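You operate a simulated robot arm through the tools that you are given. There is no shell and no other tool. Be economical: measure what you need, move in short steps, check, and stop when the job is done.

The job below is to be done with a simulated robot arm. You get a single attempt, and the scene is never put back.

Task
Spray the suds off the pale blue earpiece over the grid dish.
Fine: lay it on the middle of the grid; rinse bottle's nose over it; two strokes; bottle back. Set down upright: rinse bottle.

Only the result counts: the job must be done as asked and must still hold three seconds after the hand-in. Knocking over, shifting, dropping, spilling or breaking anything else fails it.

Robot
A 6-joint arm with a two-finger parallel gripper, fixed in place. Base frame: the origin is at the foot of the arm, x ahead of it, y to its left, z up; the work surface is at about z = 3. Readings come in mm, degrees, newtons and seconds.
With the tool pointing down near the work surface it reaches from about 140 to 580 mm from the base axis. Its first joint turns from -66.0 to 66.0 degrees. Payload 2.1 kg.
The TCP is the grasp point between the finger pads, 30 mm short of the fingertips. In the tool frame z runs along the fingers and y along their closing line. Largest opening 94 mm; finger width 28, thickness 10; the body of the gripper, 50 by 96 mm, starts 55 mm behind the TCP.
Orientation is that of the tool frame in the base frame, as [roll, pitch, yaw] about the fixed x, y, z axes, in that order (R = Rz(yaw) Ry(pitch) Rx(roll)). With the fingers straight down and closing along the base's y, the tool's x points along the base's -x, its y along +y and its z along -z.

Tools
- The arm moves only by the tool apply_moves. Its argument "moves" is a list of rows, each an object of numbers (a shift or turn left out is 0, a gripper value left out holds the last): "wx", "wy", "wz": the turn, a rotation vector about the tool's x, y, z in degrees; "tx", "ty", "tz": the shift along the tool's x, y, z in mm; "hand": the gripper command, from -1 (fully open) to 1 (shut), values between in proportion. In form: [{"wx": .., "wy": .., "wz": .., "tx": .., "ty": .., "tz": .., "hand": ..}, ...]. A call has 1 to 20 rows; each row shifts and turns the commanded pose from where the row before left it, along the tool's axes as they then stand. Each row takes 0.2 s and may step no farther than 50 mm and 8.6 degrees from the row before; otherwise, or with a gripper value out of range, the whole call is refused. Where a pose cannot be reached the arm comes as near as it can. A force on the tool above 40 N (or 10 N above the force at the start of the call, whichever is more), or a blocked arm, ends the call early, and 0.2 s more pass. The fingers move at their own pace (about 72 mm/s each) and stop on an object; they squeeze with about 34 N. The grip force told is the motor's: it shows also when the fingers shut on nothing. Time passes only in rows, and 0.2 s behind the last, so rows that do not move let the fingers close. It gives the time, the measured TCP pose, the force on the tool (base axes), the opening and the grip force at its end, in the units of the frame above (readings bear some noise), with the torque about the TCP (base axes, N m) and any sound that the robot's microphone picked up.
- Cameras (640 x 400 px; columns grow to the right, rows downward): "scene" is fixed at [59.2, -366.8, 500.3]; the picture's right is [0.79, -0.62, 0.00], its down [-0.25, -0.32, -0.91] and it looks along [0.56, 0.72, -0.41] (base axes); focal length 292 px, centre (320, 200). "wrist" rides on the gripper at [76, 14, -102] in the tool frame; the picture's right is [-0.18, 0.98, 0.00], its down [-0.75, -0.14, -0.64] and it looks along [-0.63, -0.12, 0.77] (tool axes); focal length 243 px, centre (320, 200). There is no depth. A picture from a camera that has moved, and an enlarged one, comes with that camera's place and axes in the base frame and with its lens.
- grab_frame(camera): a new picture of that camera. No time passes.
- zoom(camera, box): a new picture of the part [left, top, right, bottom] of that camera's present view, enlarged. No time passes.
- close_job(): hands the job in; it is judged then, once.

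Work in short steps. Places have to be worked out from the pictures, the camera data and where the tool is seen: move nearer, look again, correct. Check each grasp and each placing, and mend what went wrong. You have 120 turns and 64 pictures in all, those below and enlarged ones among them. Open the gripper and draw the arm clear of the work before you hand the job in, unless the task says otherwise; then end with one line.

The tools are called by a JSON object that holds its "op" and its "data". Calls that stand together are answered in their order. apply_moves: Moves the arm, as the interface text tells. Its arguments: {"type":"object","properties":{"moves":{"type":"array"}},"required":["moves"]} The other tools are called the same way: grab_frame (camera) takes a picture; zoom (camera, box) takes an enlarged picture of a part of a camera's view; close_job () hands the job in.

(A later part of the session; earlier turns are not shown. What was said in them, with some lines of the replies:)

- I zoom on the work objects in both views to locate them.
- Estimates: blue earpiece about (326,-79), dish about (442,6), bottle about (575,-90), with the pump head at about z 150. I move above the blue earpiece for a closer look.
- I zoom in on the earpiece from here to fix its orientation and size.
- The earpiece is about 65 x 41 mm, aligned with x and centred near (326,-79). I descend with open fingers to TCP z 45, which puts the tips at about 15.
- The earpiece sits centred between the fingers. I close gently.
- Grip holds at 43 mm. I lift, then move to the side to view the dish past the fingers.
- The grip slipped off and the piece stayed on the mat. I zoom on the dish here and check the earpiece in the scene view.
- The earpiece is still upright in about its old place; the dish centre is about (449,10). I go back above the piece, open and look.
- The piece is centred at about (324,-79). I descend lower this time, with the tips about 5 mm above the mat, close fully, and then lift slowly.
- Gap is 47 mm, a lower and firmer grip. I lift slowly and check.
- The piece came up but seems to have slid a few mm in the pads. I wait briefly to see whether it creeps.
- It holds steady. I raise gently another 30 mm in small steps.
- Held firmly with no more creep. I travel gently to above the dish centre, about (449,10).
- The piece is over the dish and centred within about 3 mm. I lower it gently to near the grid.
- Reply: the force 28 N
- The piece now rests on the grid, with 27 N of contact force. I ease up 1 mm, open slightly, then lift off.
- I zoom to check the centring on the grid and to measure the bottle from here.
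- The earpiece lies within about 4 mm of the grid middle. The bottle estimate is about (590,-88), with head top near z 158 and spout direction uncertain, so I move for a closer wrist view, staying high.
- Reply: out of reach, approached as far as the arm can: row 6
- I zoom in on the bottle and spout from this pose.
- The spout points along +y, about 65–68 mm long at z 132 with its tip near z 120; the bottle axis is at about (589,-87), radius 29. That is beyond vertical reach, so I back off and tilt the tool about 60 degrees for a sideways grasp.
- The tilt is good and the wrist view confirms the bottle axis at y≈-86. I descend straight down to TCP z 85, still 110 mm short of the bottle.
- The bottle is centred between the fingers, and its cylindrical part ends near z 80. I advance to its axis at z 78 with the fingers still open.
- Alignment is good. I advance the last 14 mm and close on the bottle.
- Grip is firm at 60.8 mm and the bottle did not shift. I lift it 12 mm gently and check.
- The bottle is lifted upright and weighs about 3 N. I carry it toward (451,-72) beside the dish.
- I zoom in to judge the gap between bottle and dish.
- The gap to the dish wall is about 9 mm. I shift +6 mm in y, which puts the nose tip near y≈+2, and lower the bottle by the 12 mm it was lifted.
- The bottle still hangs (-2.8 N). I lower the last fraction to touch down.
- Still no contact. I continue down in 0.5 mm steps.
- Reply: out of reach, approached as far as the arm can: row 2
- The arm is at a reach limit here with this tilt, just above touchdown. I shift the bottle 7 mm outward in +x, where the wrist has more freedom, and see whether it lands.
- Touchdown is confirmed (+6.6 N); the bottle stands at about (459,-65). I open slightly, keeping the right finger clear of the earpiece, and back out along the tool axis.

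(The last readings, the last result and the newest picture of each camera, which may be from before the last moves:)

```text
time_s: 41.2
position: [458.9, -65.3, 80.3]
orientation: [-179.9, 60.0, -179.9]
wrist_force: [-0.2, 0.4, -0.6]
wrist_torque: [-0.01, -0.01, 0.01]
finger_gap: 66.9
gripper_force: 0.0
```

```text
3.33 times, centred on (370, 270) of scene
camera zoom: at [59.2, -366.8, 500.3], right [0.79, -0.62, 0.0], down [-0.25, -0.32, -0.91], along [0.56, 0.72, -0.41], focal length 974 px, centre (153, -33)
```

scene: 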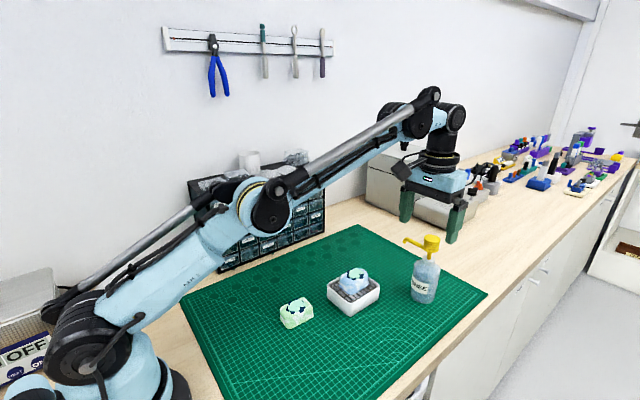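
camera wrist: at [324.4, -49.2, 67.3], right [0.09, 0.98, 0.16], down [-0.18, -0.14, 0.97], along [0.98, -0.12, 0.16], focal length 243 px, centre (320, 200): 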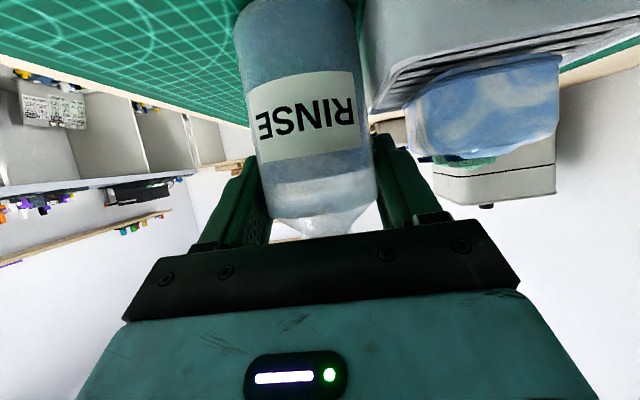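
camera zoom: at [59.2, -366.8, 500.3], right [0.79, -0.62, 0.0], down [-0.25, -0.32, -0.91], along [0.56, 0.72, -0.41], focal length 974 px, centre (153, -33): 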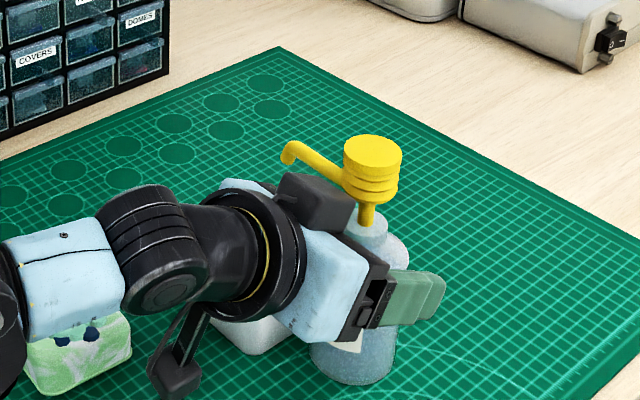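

The bottle stands free. I retreat along the tool axis by 100 mm.

{"op": "apply_moves", "data": {"moves": [{"tz": -10}, {"tz": -10}, {"tz": -10}, {"tz": -10}, {"tz": -10}, {"tz": -10}, {"tz": -10}, {"tz": -10}, {"tz": -10}, {"tz": -10}, {}]}}

{"op": "grab_frame", "data": {"camera": "wrist"}}

{"op": "zoom", "data": {"camera": "scene", "box": [290, 200, 430, 330]}}

```text
time_s: 43.6
position: [372.7, -63.9, 128.9]
orientation: [180.0, 60.1, -180.0]
wrist_force: [-0.4, 0.2, 0.9]
wrist_torque: [0.01, -0.01, -0.01]
finger_gap: 66.7
gripper_force: 0.1
```

```text
20 pictures are left
camera wrist: at [245.9, -50.8, 115.6], right [0.09, 0.98, 0.16], down [-0.18, -0.14, 0.97], along [0.98, -0.12, 0.16], focal length 243 px, centre (320, 200)
```

wrist: 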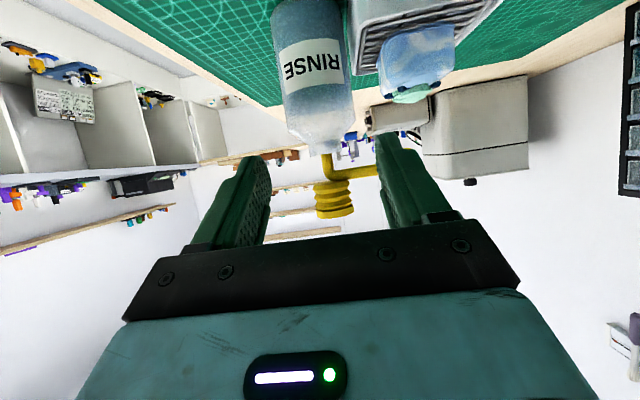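

```text
3.08 times, centred on (360, 265) of scene
camera zoom: at [59.2, -366.8, 500.3], right [0.79, -0.62, 0.0], down [-0.25, -0.32, -0.91], along [0.56, 0.72, -0.41], focal length 899 px, centre (197, 0)
```

zoom: 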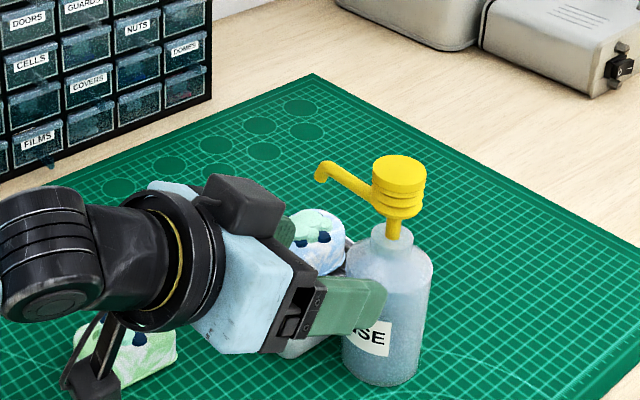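

The bottle is upright beside the dish with its nose over the piece. I rise, rotate to vertical, close the fingers and go above the pump head, staying high.

{"op": "apply_moves", "data": {"moves": [{"tx": -25, "tz": -14.4}, {"tx": -25, "tz": -14.4}, {"tx": -25, "tz": -14.4}, {"tx": -25, "tz": -14.4}, {"wy": 7.5, "hand": 1}, {"wy": 7.5}, {"wy": 7.5}, {"wy": 7.5}, {"wy": 7.5}, {"wy": 7.5}, {"wy": 7.5}, {"wy": 7.5}, {"tx": -20}, {"tx": -20}, {}]}}

{"op": "grab_frame", "data": {"camera": "wrist"}}

{"op": "zoom", "data": {"camera": "scene", "box": [290, 200, 430, 330]}}

```text
time_s: 46.8
position: [413.3, -63.9, 246.2]
orientation: [-180.0, 0.0, -180.0]
wrist_force: [0.6, 0.8, -0.2]
wrist_torque: [-0.01, 0.01, 0.02]
finger_gap: 0.1
gripper_force: 33.7
```

```text
18 pictures are left
camera wrist: at [337.4, -49.5, 350.1], right [0.18, 0.98, 0.0], down [0.75, -0.14, 0.64], along [0.63, -0.12, -0.77], focal length 243 px, centre (320, 200)
```

wrist: 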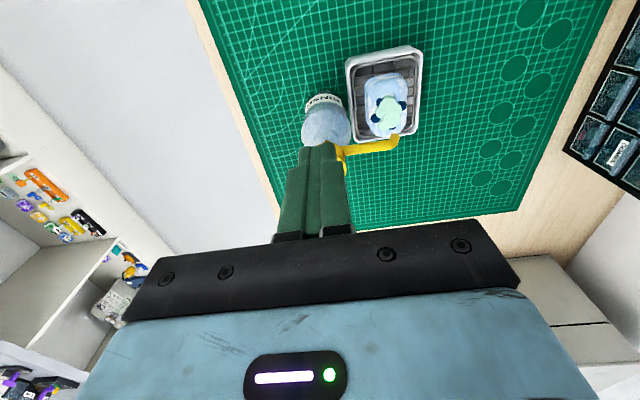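

```text
3.08 times, centred on (360, 265) of scene
camera zoom: at [59.3, -366.8, 500.3], right [0.79, -0.62, 0.0], down [-0.25, -0.32, -0.91], along [0.56, 0.72, -0.41], focal length 899 px, centre (197, 0)
```

zoom: 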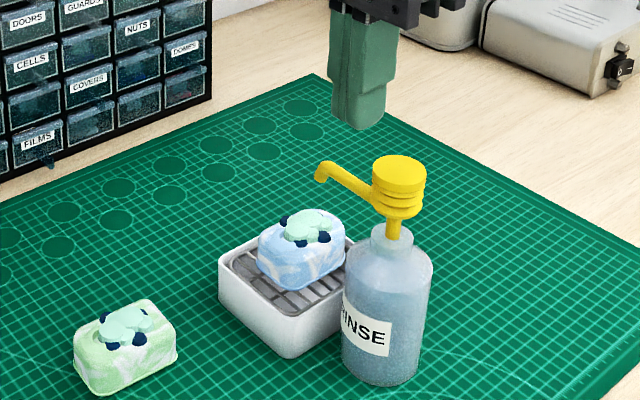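

The nose tip is at about (457,3), over the earpiece. I move above the head at (460,-65) and descend to 10 mm above it.

{"op": "apply_moves", "data": {"moves": [{"tx": -23}, {"tx": -23}, {"tz": 20}, {"tz": 20}, {"tz": 5}, {}]}}

{"op": "zoom", "data": {"camera": "scene", "box": [330, 190, 430, 280]}}

{"op": "zoom", "data": {"camera": "wrist", "box": [250, 60, 410, 200]}}

```text
time_s: 48.2
position: [458.9, -65.2, 200.7]
orientation: [180.0, 0.1, -180.0]
wrist_force: [-0.4, 0.4, -0.6]
wrist_torque: [-0.01, -0.02, 0.03]
finger_gap: 0.1
gripper_force: 32.7
```

```text
4.44 times, centred on (380, 235) of scene
camera zoom: at [59.2, -366.8, 500.3], right [0.79, -0.62, 0.0], down [-0.25, -0.32, -0.91], along [0.56, 0.72, -0.41], focal length 1298 px, centre (53, 44)
```

zoom: 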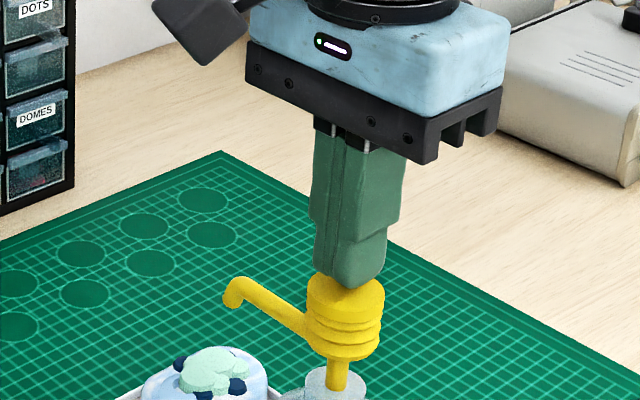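

```text
2.86 times, centred on (330, 130) of wrist
camera zoom: at [382.5, -49.7, 303.7], right [0.18, 0.98, 0.0], down [0.75, -0.14, 0.64], along [0.63, -0.12, -0.77], focal length 693 px, centre (291, 400)
```

zoom: 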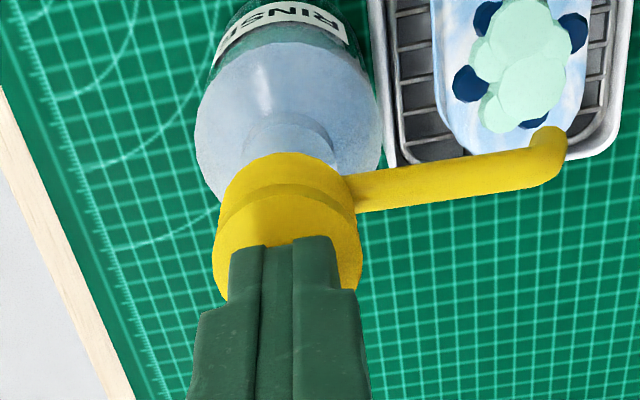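

The fingertips are centred over the head. I descend in small steps until contact.

{"op": "apply_moves", "data": {"moves": [{"tz": 2}, {"tz": 2}, {"tz": 2}, {"tz": 2}, {}]}}

```text
time_s: 49.4
position: [458.8, -65.0, 192.6]
orientation: [-180.0, 0.0, 179.9]
wrist_force: [-1.1, 0.5, 2.6]
wrist_torque: [0.0, 0.04, 0.0]
finger_gap: 0.0
gripper_force: 32.7
```

Contact is starting (2.6 N). I press on in small steps and listen.

{"op": "apply_moves", "data": {"moves": [{"tz": 2}, {"tz": 2}, {"tz": 2}, {}]}}

```text
time_s: 50.4
position: [459.6, -66.7, 184.9]
orientation: [-179.9, 0.0, -180.0]
wrist_force: [-0.7, 0.5, 8.9]
wrist_torque: [0.06, 0.07, -0.03]
finger_gap: 0.0
gripper_force: 32.4
heard: click
```

A click was heard. I release upward and look at the result before the second stroke.

{"op": "apply_moves", "data": {"moves": [{"tz": -4}, {"tz": -5}, {"tz": -5}, {}, {}]}}

{"op": "zoom", "data": {"camera": "scene", "box": [310, 200, 430, 310]}}

```text
time_s: 51.6
position: [458.3, -66.1, 199.9]
orientation: [180.0, -0.1, -180.0]
wrist_force: [-0.2, 0.2, 0.6]
wrist_torque: [0.0, 0.01, 0.02]
finger_gap: 0.0
gripper_force: 33.1
```

```text
3.64 times, centred on (370, 255) of scene
camera zoom: at [59.2, -366.8, 500.3], right [0.79, -0.62, 0.0], down [-0.25, -0.32, -0.91], along [0.56, 0.72, -0.41], focal length 1062 px, centre (138, 0)
```

zoom: 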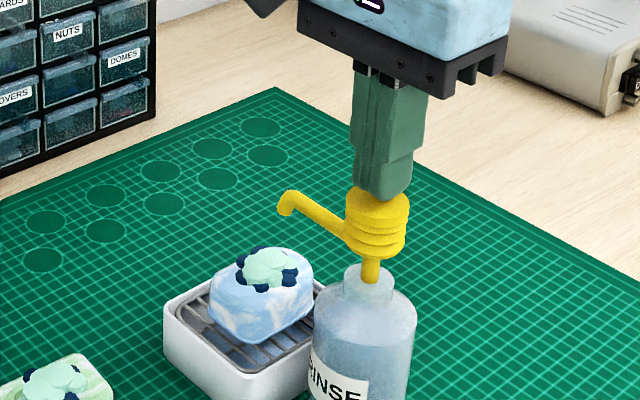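

I see a bluish tint in the dish now, so I check closely with the wrist camera where the spray landed.

{"op": "zoom", "data": {"camera": "wrist", "box": [310, 40, 430, 140]}}

```text
4.00 times, centred on (370, 90) of wrist
camera zoom: at [382.4, -51.0, 303.7], right [0.18, 0.98, 0.0], down [0.75, -0.14, 0.64], along [0.63, -0.12, -0.77], focal length 970 px, centre (120, 640)
```

zoom: 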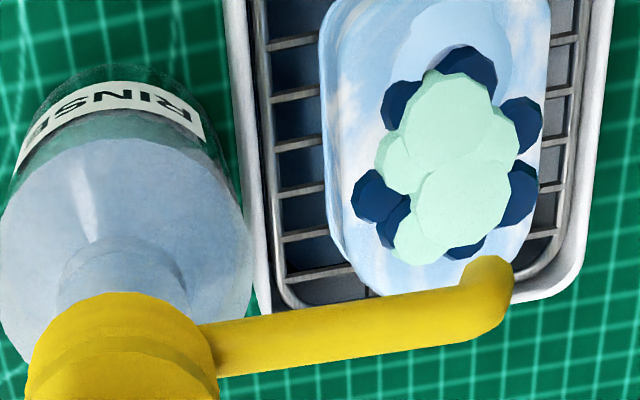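

The nose tip is within about 8 mm of the suds' centre and the liquid reached the dish. I make the second stroke exactly like the first.

{"op": "apply_moves", "data": {"moves": [{"tz": 2}, {"tz": 2}, {"tz": 2}, {"tz": 2}, {"tz": 2}, {"tz": 2}, {"tz": 2}, {}]}}

```text
time_s: 53.4
position: [459.5, -66.1, 185.5]
orientation: [-180.0, 0.1, 180.0]
wrist_force: [0.9, -0.9, 5.4]
wrist_torque: [-0.04, -0.03, 0.0]
finger_gap: 0.0
gripper_force: 33.1
heard: click
```

The second click was heard. I release well upward and check the earpiece.

{"op": "apply_moves", "data": {"moves": [{"tz": -4}, {"tz": -5}, {"tz": -10}, {"tz": -20}, {"tz": -25}, {}]}}

{"op": "zoom", "data": {"camera": "scene", "box": [310, 200, 430, 310]}}

```text
time_s: 54.8
position: [460.3, -66.6, 252.3]
orientation: [-179.9, 0.0, -180.0]
wrist_force: [0.8, 0.3, 0.0]
wrist_torque: [0.01, 0.03, -0.01]
finger_gap: 0.1
gripper_force: 33.2
```

```text
3.64 times, centred on (370, 255) of scene
camera zoom: at [59.2, -366.8, 500.3], right [0.79, -0.62, 0.0], down [-0.25, -0.32, -0.91], along [0.56, 0.72, -0.41], focal length 1062 px, centre (138, 0)
```

zoom: 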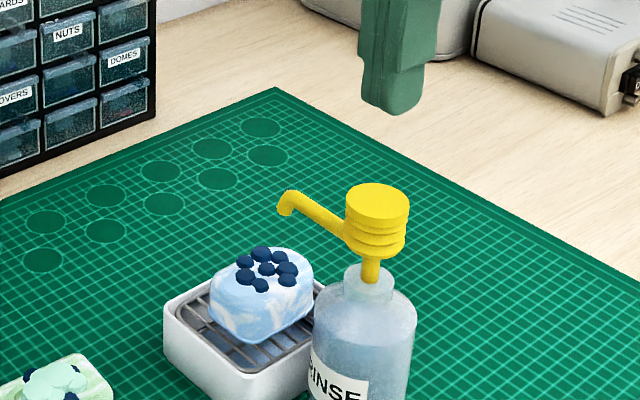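

The suds are gone. Now I fetch the bottle by exactly reversing my path: back, tilt, down, with the fingers reopened to 67 mm.

{"op": "apply_moves", "data": {"moves": [{"tx": 43}, {"tx": 43}, {"tz": 5, "hand": -0.42}, {"wy": -7.5}, {"wy": -7.5}, {"wy": -7.5}, {"wy": -7.5}, {"wy": -7.5}, {"wy": -7.5}, {"wy": -7.5}, {"wy": -7.5}, {"tx": 25, "tz": 14.4}, {"tx": 25, "tz": 14.4}, {"tx": 25, "tz": 14.4}, {"tx": 25, "tz": 14.4}, {}]}}

{"op": "grab_frame", "data": {"camera": "wrist"}}

```text
time_s: 58.2
position: [373.8, -63.6, 127.5]
orientation: [-179.9, 60.0, -180.0]
wrist_force: [0.8, -0.1, -0.2]
wrist_torque: [0.0, -0.03, 0.02]
finger_gap: 66.9
gripper_force: 0.0
```

```text
11 pictures are left
camera wrist: at [246.6, -48.7, 113.1], right [0.09, 0.98, 0.16], down [-0.18, -0.14, 0.97], along [0.98, -0.12, 0.16], focal length 243 px, centre (320, 200)
```

wrist: 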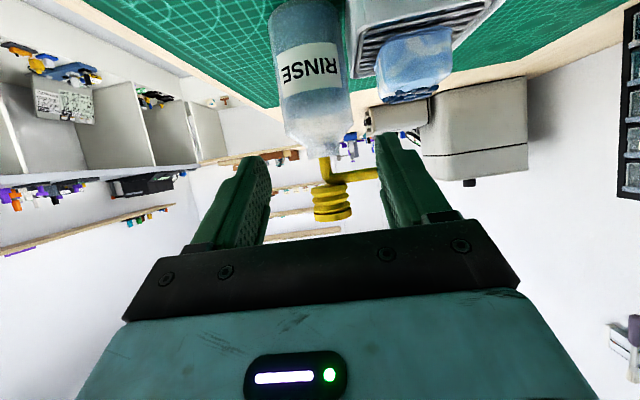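

The pose is about 2 mm off in y and z compared with before. I correct that and slide in along the tool axis most of the way.

{"op": "apply_moves", "data": {"moves": [{"tx": -1.7, "tz": -1, "ty": -2}, {"tz": 10}, {"tz": 10}, {"tz": 10}, {"tz": 10}, {"tz": 10}, {}]}}

{"op": "grab_frame", "data": {"camera": "wrist"}}

```text
time_s: 59.8
position: [417.3, -66.9, 106.8]
orientation: [179.9, 60.1, -179.9]
wrist_force: [-0.2, -1.2, -0.1]
wrist_torque: [-0.03, 0.03, 0.02]
finger_gap: 66.7
gripper_force: 0.0
```

```text
10 pictures are left
camera wrist: at [289.8, -51.9, 92.9], right [0.09, 0.98, 0.16], down [-0.18, -0.14, 0.97], along [0.98, -0.12, 0.16], focal length 243 px, centre (320, 200)
```

wrist: 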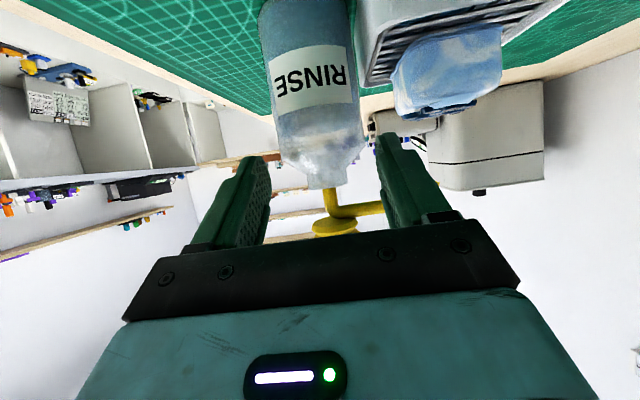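

The bottle is centred between the fingers. I advance the remaining distance and close.

{"op": "apply_moves", "data": {"moves": [{"tz": 10}, {"tz": 10}, {"tz": 10}, {"tz": 10}, {"tz": 10}, {}, {"hand": 0.6}, {}, {}]}}

{"op": "grab_frame", "data": {"camera": "wrist"}}

```text
time_s: 61.8
position: [459.4, -68.3, 81.0]
orientation: [180.0, 60.0, 179.9]
wrist_force: [-0.7, -0.8, 0.2]
wrist_torque: [-0.03, -0.02, 0.04]
finger_gap: 60.7
gripper_force: 33.8
```

```text
9 pictures are left
camera wrist: at [332.2, -53.4, 68.2], right [0.09, 0.98, 0.16], down [-0.18, -0.14, 0.97], along [0.98, -0.12, 0.16], focal length 243 px, centre (320, 200)
```

wrist: 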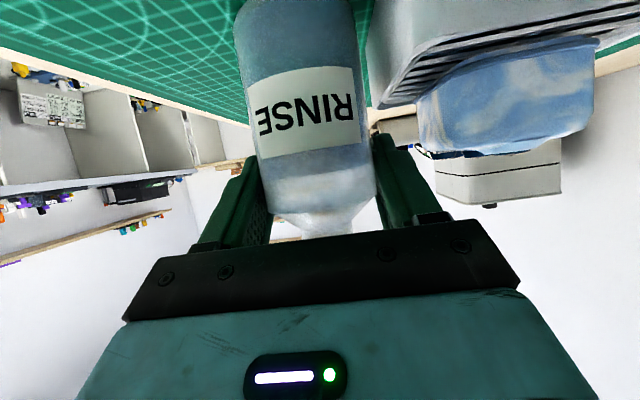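

Gripped firmly. I lift 12 mm, move away from the dish, then carry to the original spot (TCP about 588.5,-86).

{"op": "apply_moves", "data": {"moves": [{"tx": -1.73, "tz": -1}, {"tx": -3.46, "tz": -2}, {"tx": -3.46, "tz": -2}, {"tx": -1.73, "tz": -1}, {"ty": -2}, {"ty": -3}, {"ty": -3, "tx": -2, "tz": 3.46}, {"tx": -5, "tz": 8.66, "ty": -1}, {"tx": -6, "tz": 10.4, "ty": -1}, {"tx": -6, "tz": 10.4, "ty": -1}, {"tx": -6, "tz": 10.4, "ty": -1}, {"tx": -6, "tz": 10.4, "ty": -1}, {"tx": -6, "tz": 10.4, "ty": -1}, {"tx": -6, "tz": 10.4, "ty": -1}, {"tx": -6, "tz": 10.4, "ty": -1}, {"tx": -6, "tz": 10.4, "ty": -1}, {"tx": -5, "tz": 8.66, "ty": -1}, {"tx": -3, "tz": 5.2}, {}]}}

```text
time_s: 65.8
position: [586.0, -86.0, 92.0]
orientation: [180.0, 60.0, -180.0]
wrist_force: [-0.4, 0.3, -3.8]
wrist_torque: [-0.02, 0.01, 0.0]
finger_gap: 60.7
gripper_force: 34.4
```

I add 3 mm in x and lower 11 mm, then compare with the original scene picture.

{"op": "apply_moves", "data": {"moves": [{"tx": -1.5, "tz": 2.6}, {"tx": 3.46, "tz": 2}, {"tx": 3.46, "tz": 2}, {"tx": 1.73, "tz": 1}, {"tx": 0.87, "tz": 0.5}, {}]}}

{"op": "zoom", "data": {"camera": "scene", "box": [395, 225, 455, 310]}}

```text
time_s: 67.2
position: [589.2, -86.2, 82.1]
orientation: [-180.0, 60.0, 179.9]
wrist_force: [-1.6, 0.0, -2.6]
wrist_torque: [-0.04, -0.01, -0.01]
finger_gap: 60.5
gripper_force: 34.3
```

```text
4.71 times, centred on (425, 268) of scene
camera zoom: at [59.3, -366.8, 500.3], right [0.79, -0.62, 0.0], down [-0.25, -0.32, -0.91], along [0.56, 0.72, -0.41], focal length 1375 px, centre (-174, -118)
```

zoom: 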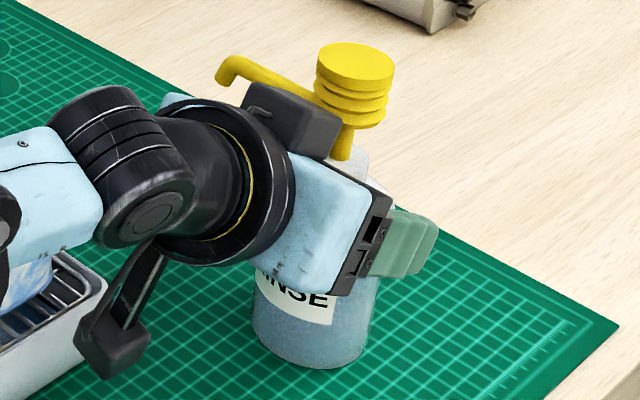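

The bottle matches its original picture within a pixel or two. I lower in 0.5 mm steps to touchdown.

{"op": "apply_moves", "data": {"moves": [{"tx": 0.43, "tz": 0.25}, {"tx": 0.43, "tz": 0.25}, {}]}}

```text
time_s: 68.0
position: [588.4, -85.9, 81.8]
orientation: [180.0, 60.1, -179.9]
wrist_force: [-0.8, 1.2, -0.6]
wrist_torque: [-0.02, 0.01, -0.02]
finger_gap: 60.5
gripper_force: 33.9
```

The load is coming off. I go another 0.5 mm and check.

{"op": "apply_moves", "data": {"moves": [{"tx": 0.43, "tz": 0.25}, {}]}}

```text
time_s: 68.6
position: [588.1, -86.7, 81.5]
orientation: [179.9, 60.0, 179.9]
wrist_force: [-3.8, 1.3, 13.2]
wrist_torque: [0.01, 0.46, -0.02]
finger_gap: 60.6
gripper_force: 34.4
```

It is standing on the mat. I ease up slightly, open, and back out horizontally the way I came.

{"op": "apply_moves", "data": {"moves": [{"tx": -0.35, "tz": -0.2}, {"hand": -0.42}, {}, {"hand": -0.8}, {}, {"tx": 5, "tz": -8.66}, {"tx": 5, "tz": -8.66}, {"tx": 5, "tz": -8.66}, {"tx": 5, "tz": -8.66}, {"tx": 5, "tz": -8.66}, {"tx": 5, "tz": -8.66}, {"tx": 5, "tz": -8.66}, {"tx": 5, "tz": -8.66}, {"tx": 5, "tz": -8.66}, {"tx": 5, "tz": -8.66}, {}]}}

{"op": "zoom", "data": {"camera": "scene", "box": [300, 200, 480, 330]}}

```text
time_s: 72.0
position: [488.5, -85.5, 82.5]
orientation: [179.8, 60.0, 179.9]
wrist_force: [0.1, -0.4, -0.1]
wrist_torque: [0.0, -0.02, -0.01]
finger_gap: 84.8
gripper_force: 0.1
```

```text
3.08 times, centred on (390, 265) of scene
camera zoom: at [59.2, -366.8, 500.3], right [0.79, -0.62, 0.0], down [-0.25, -0.32, -0.91], along [0.56, 0.72, -0.41], focal length 899 px, centre (105, 0)
```

zoom: 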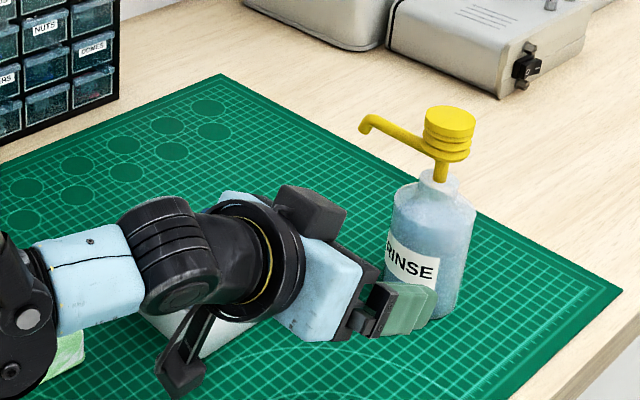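

The bottle stands upright at its original place. I rise straight up, return the tool to vertical, open fully, and take a last look.

{"op": "apply_moves", "data": {"moves": [{"tx": -26, "tz": -15}, {"tx": -26, "tz": -15}, {"tx": -26, "tz": -15}, {"tx": -26, "tz": -15}, {"tx": -26, "tz": -15}, {"wy": 7.5, "hand": -1}, {"wy": 7.5}, {"wy": 7.5}, {"wy": 7.5}, {"wy": 7.5}, {"wy": 7.5}, {"wy": 7.5}, {"wy": 7.5}, {"tx": 40, "tz": -30}, {"tx": 40, "tz": -30}, {"tx": 40, "tz": -30}, {"tx": 40, "tz": -30}, {}]}}

{"op": "grab_frame", "data": {"camera": "scene"}}

{"op": "zoom", "data": {"camera": "scene", "box": [260, 220, 460, 380]}}

```text
time_s: 75.8
position: [327.2, -87.3, 356.0]
orientation: [180.0, -0.1, -180.0]
wrist_force: [0.3, -0.8, 0.1]
wrist_torque: [-0.01, 0.03, 0.01]
finger_gap: 94.0
gripper_force: 0.1
```

```text
6 pictures are left
```

scene: 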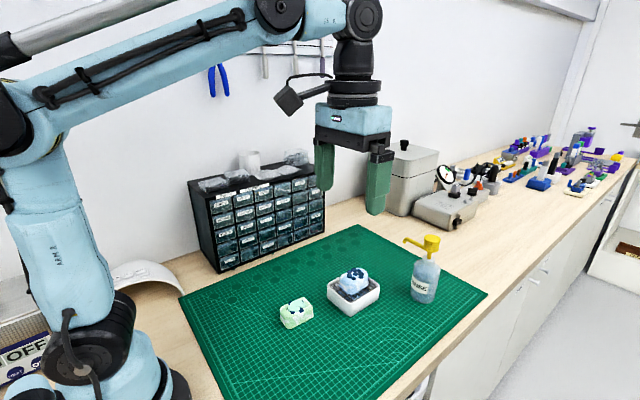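

```text
2.50 times, centred on (360, 300) of scene
camera zoom: at [59.2, -366.8, 500.3], right [0.79, -0.62, 0.0], down [-0.25, -0.32, -0.91], along [0.56, 0.72, -0.41], focal length 730 px, centre (220, -50)
```

zoom: 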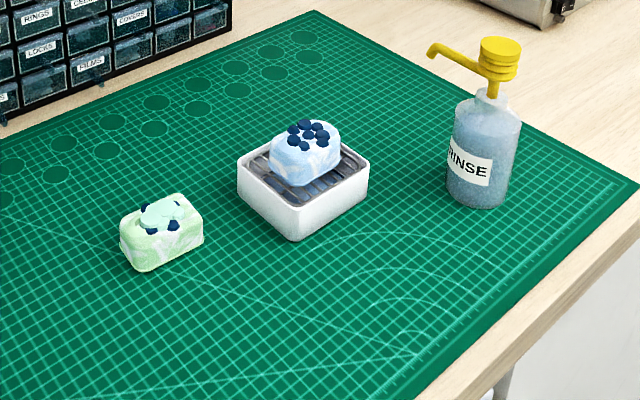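

Everything is in place: the earpiece is clean on the grid, the bottle is back upright on its original spot, the green piece and dish have not moved, and the arm is clear. I hand in.

{"op": "close_job", "data": {}}

```text
The job is handed in.
```

The suds are off the pale blue earpiece after two strokes; it lies about 4 mm from the middle of the grid, and the rinse bottle is back upright in its original place.
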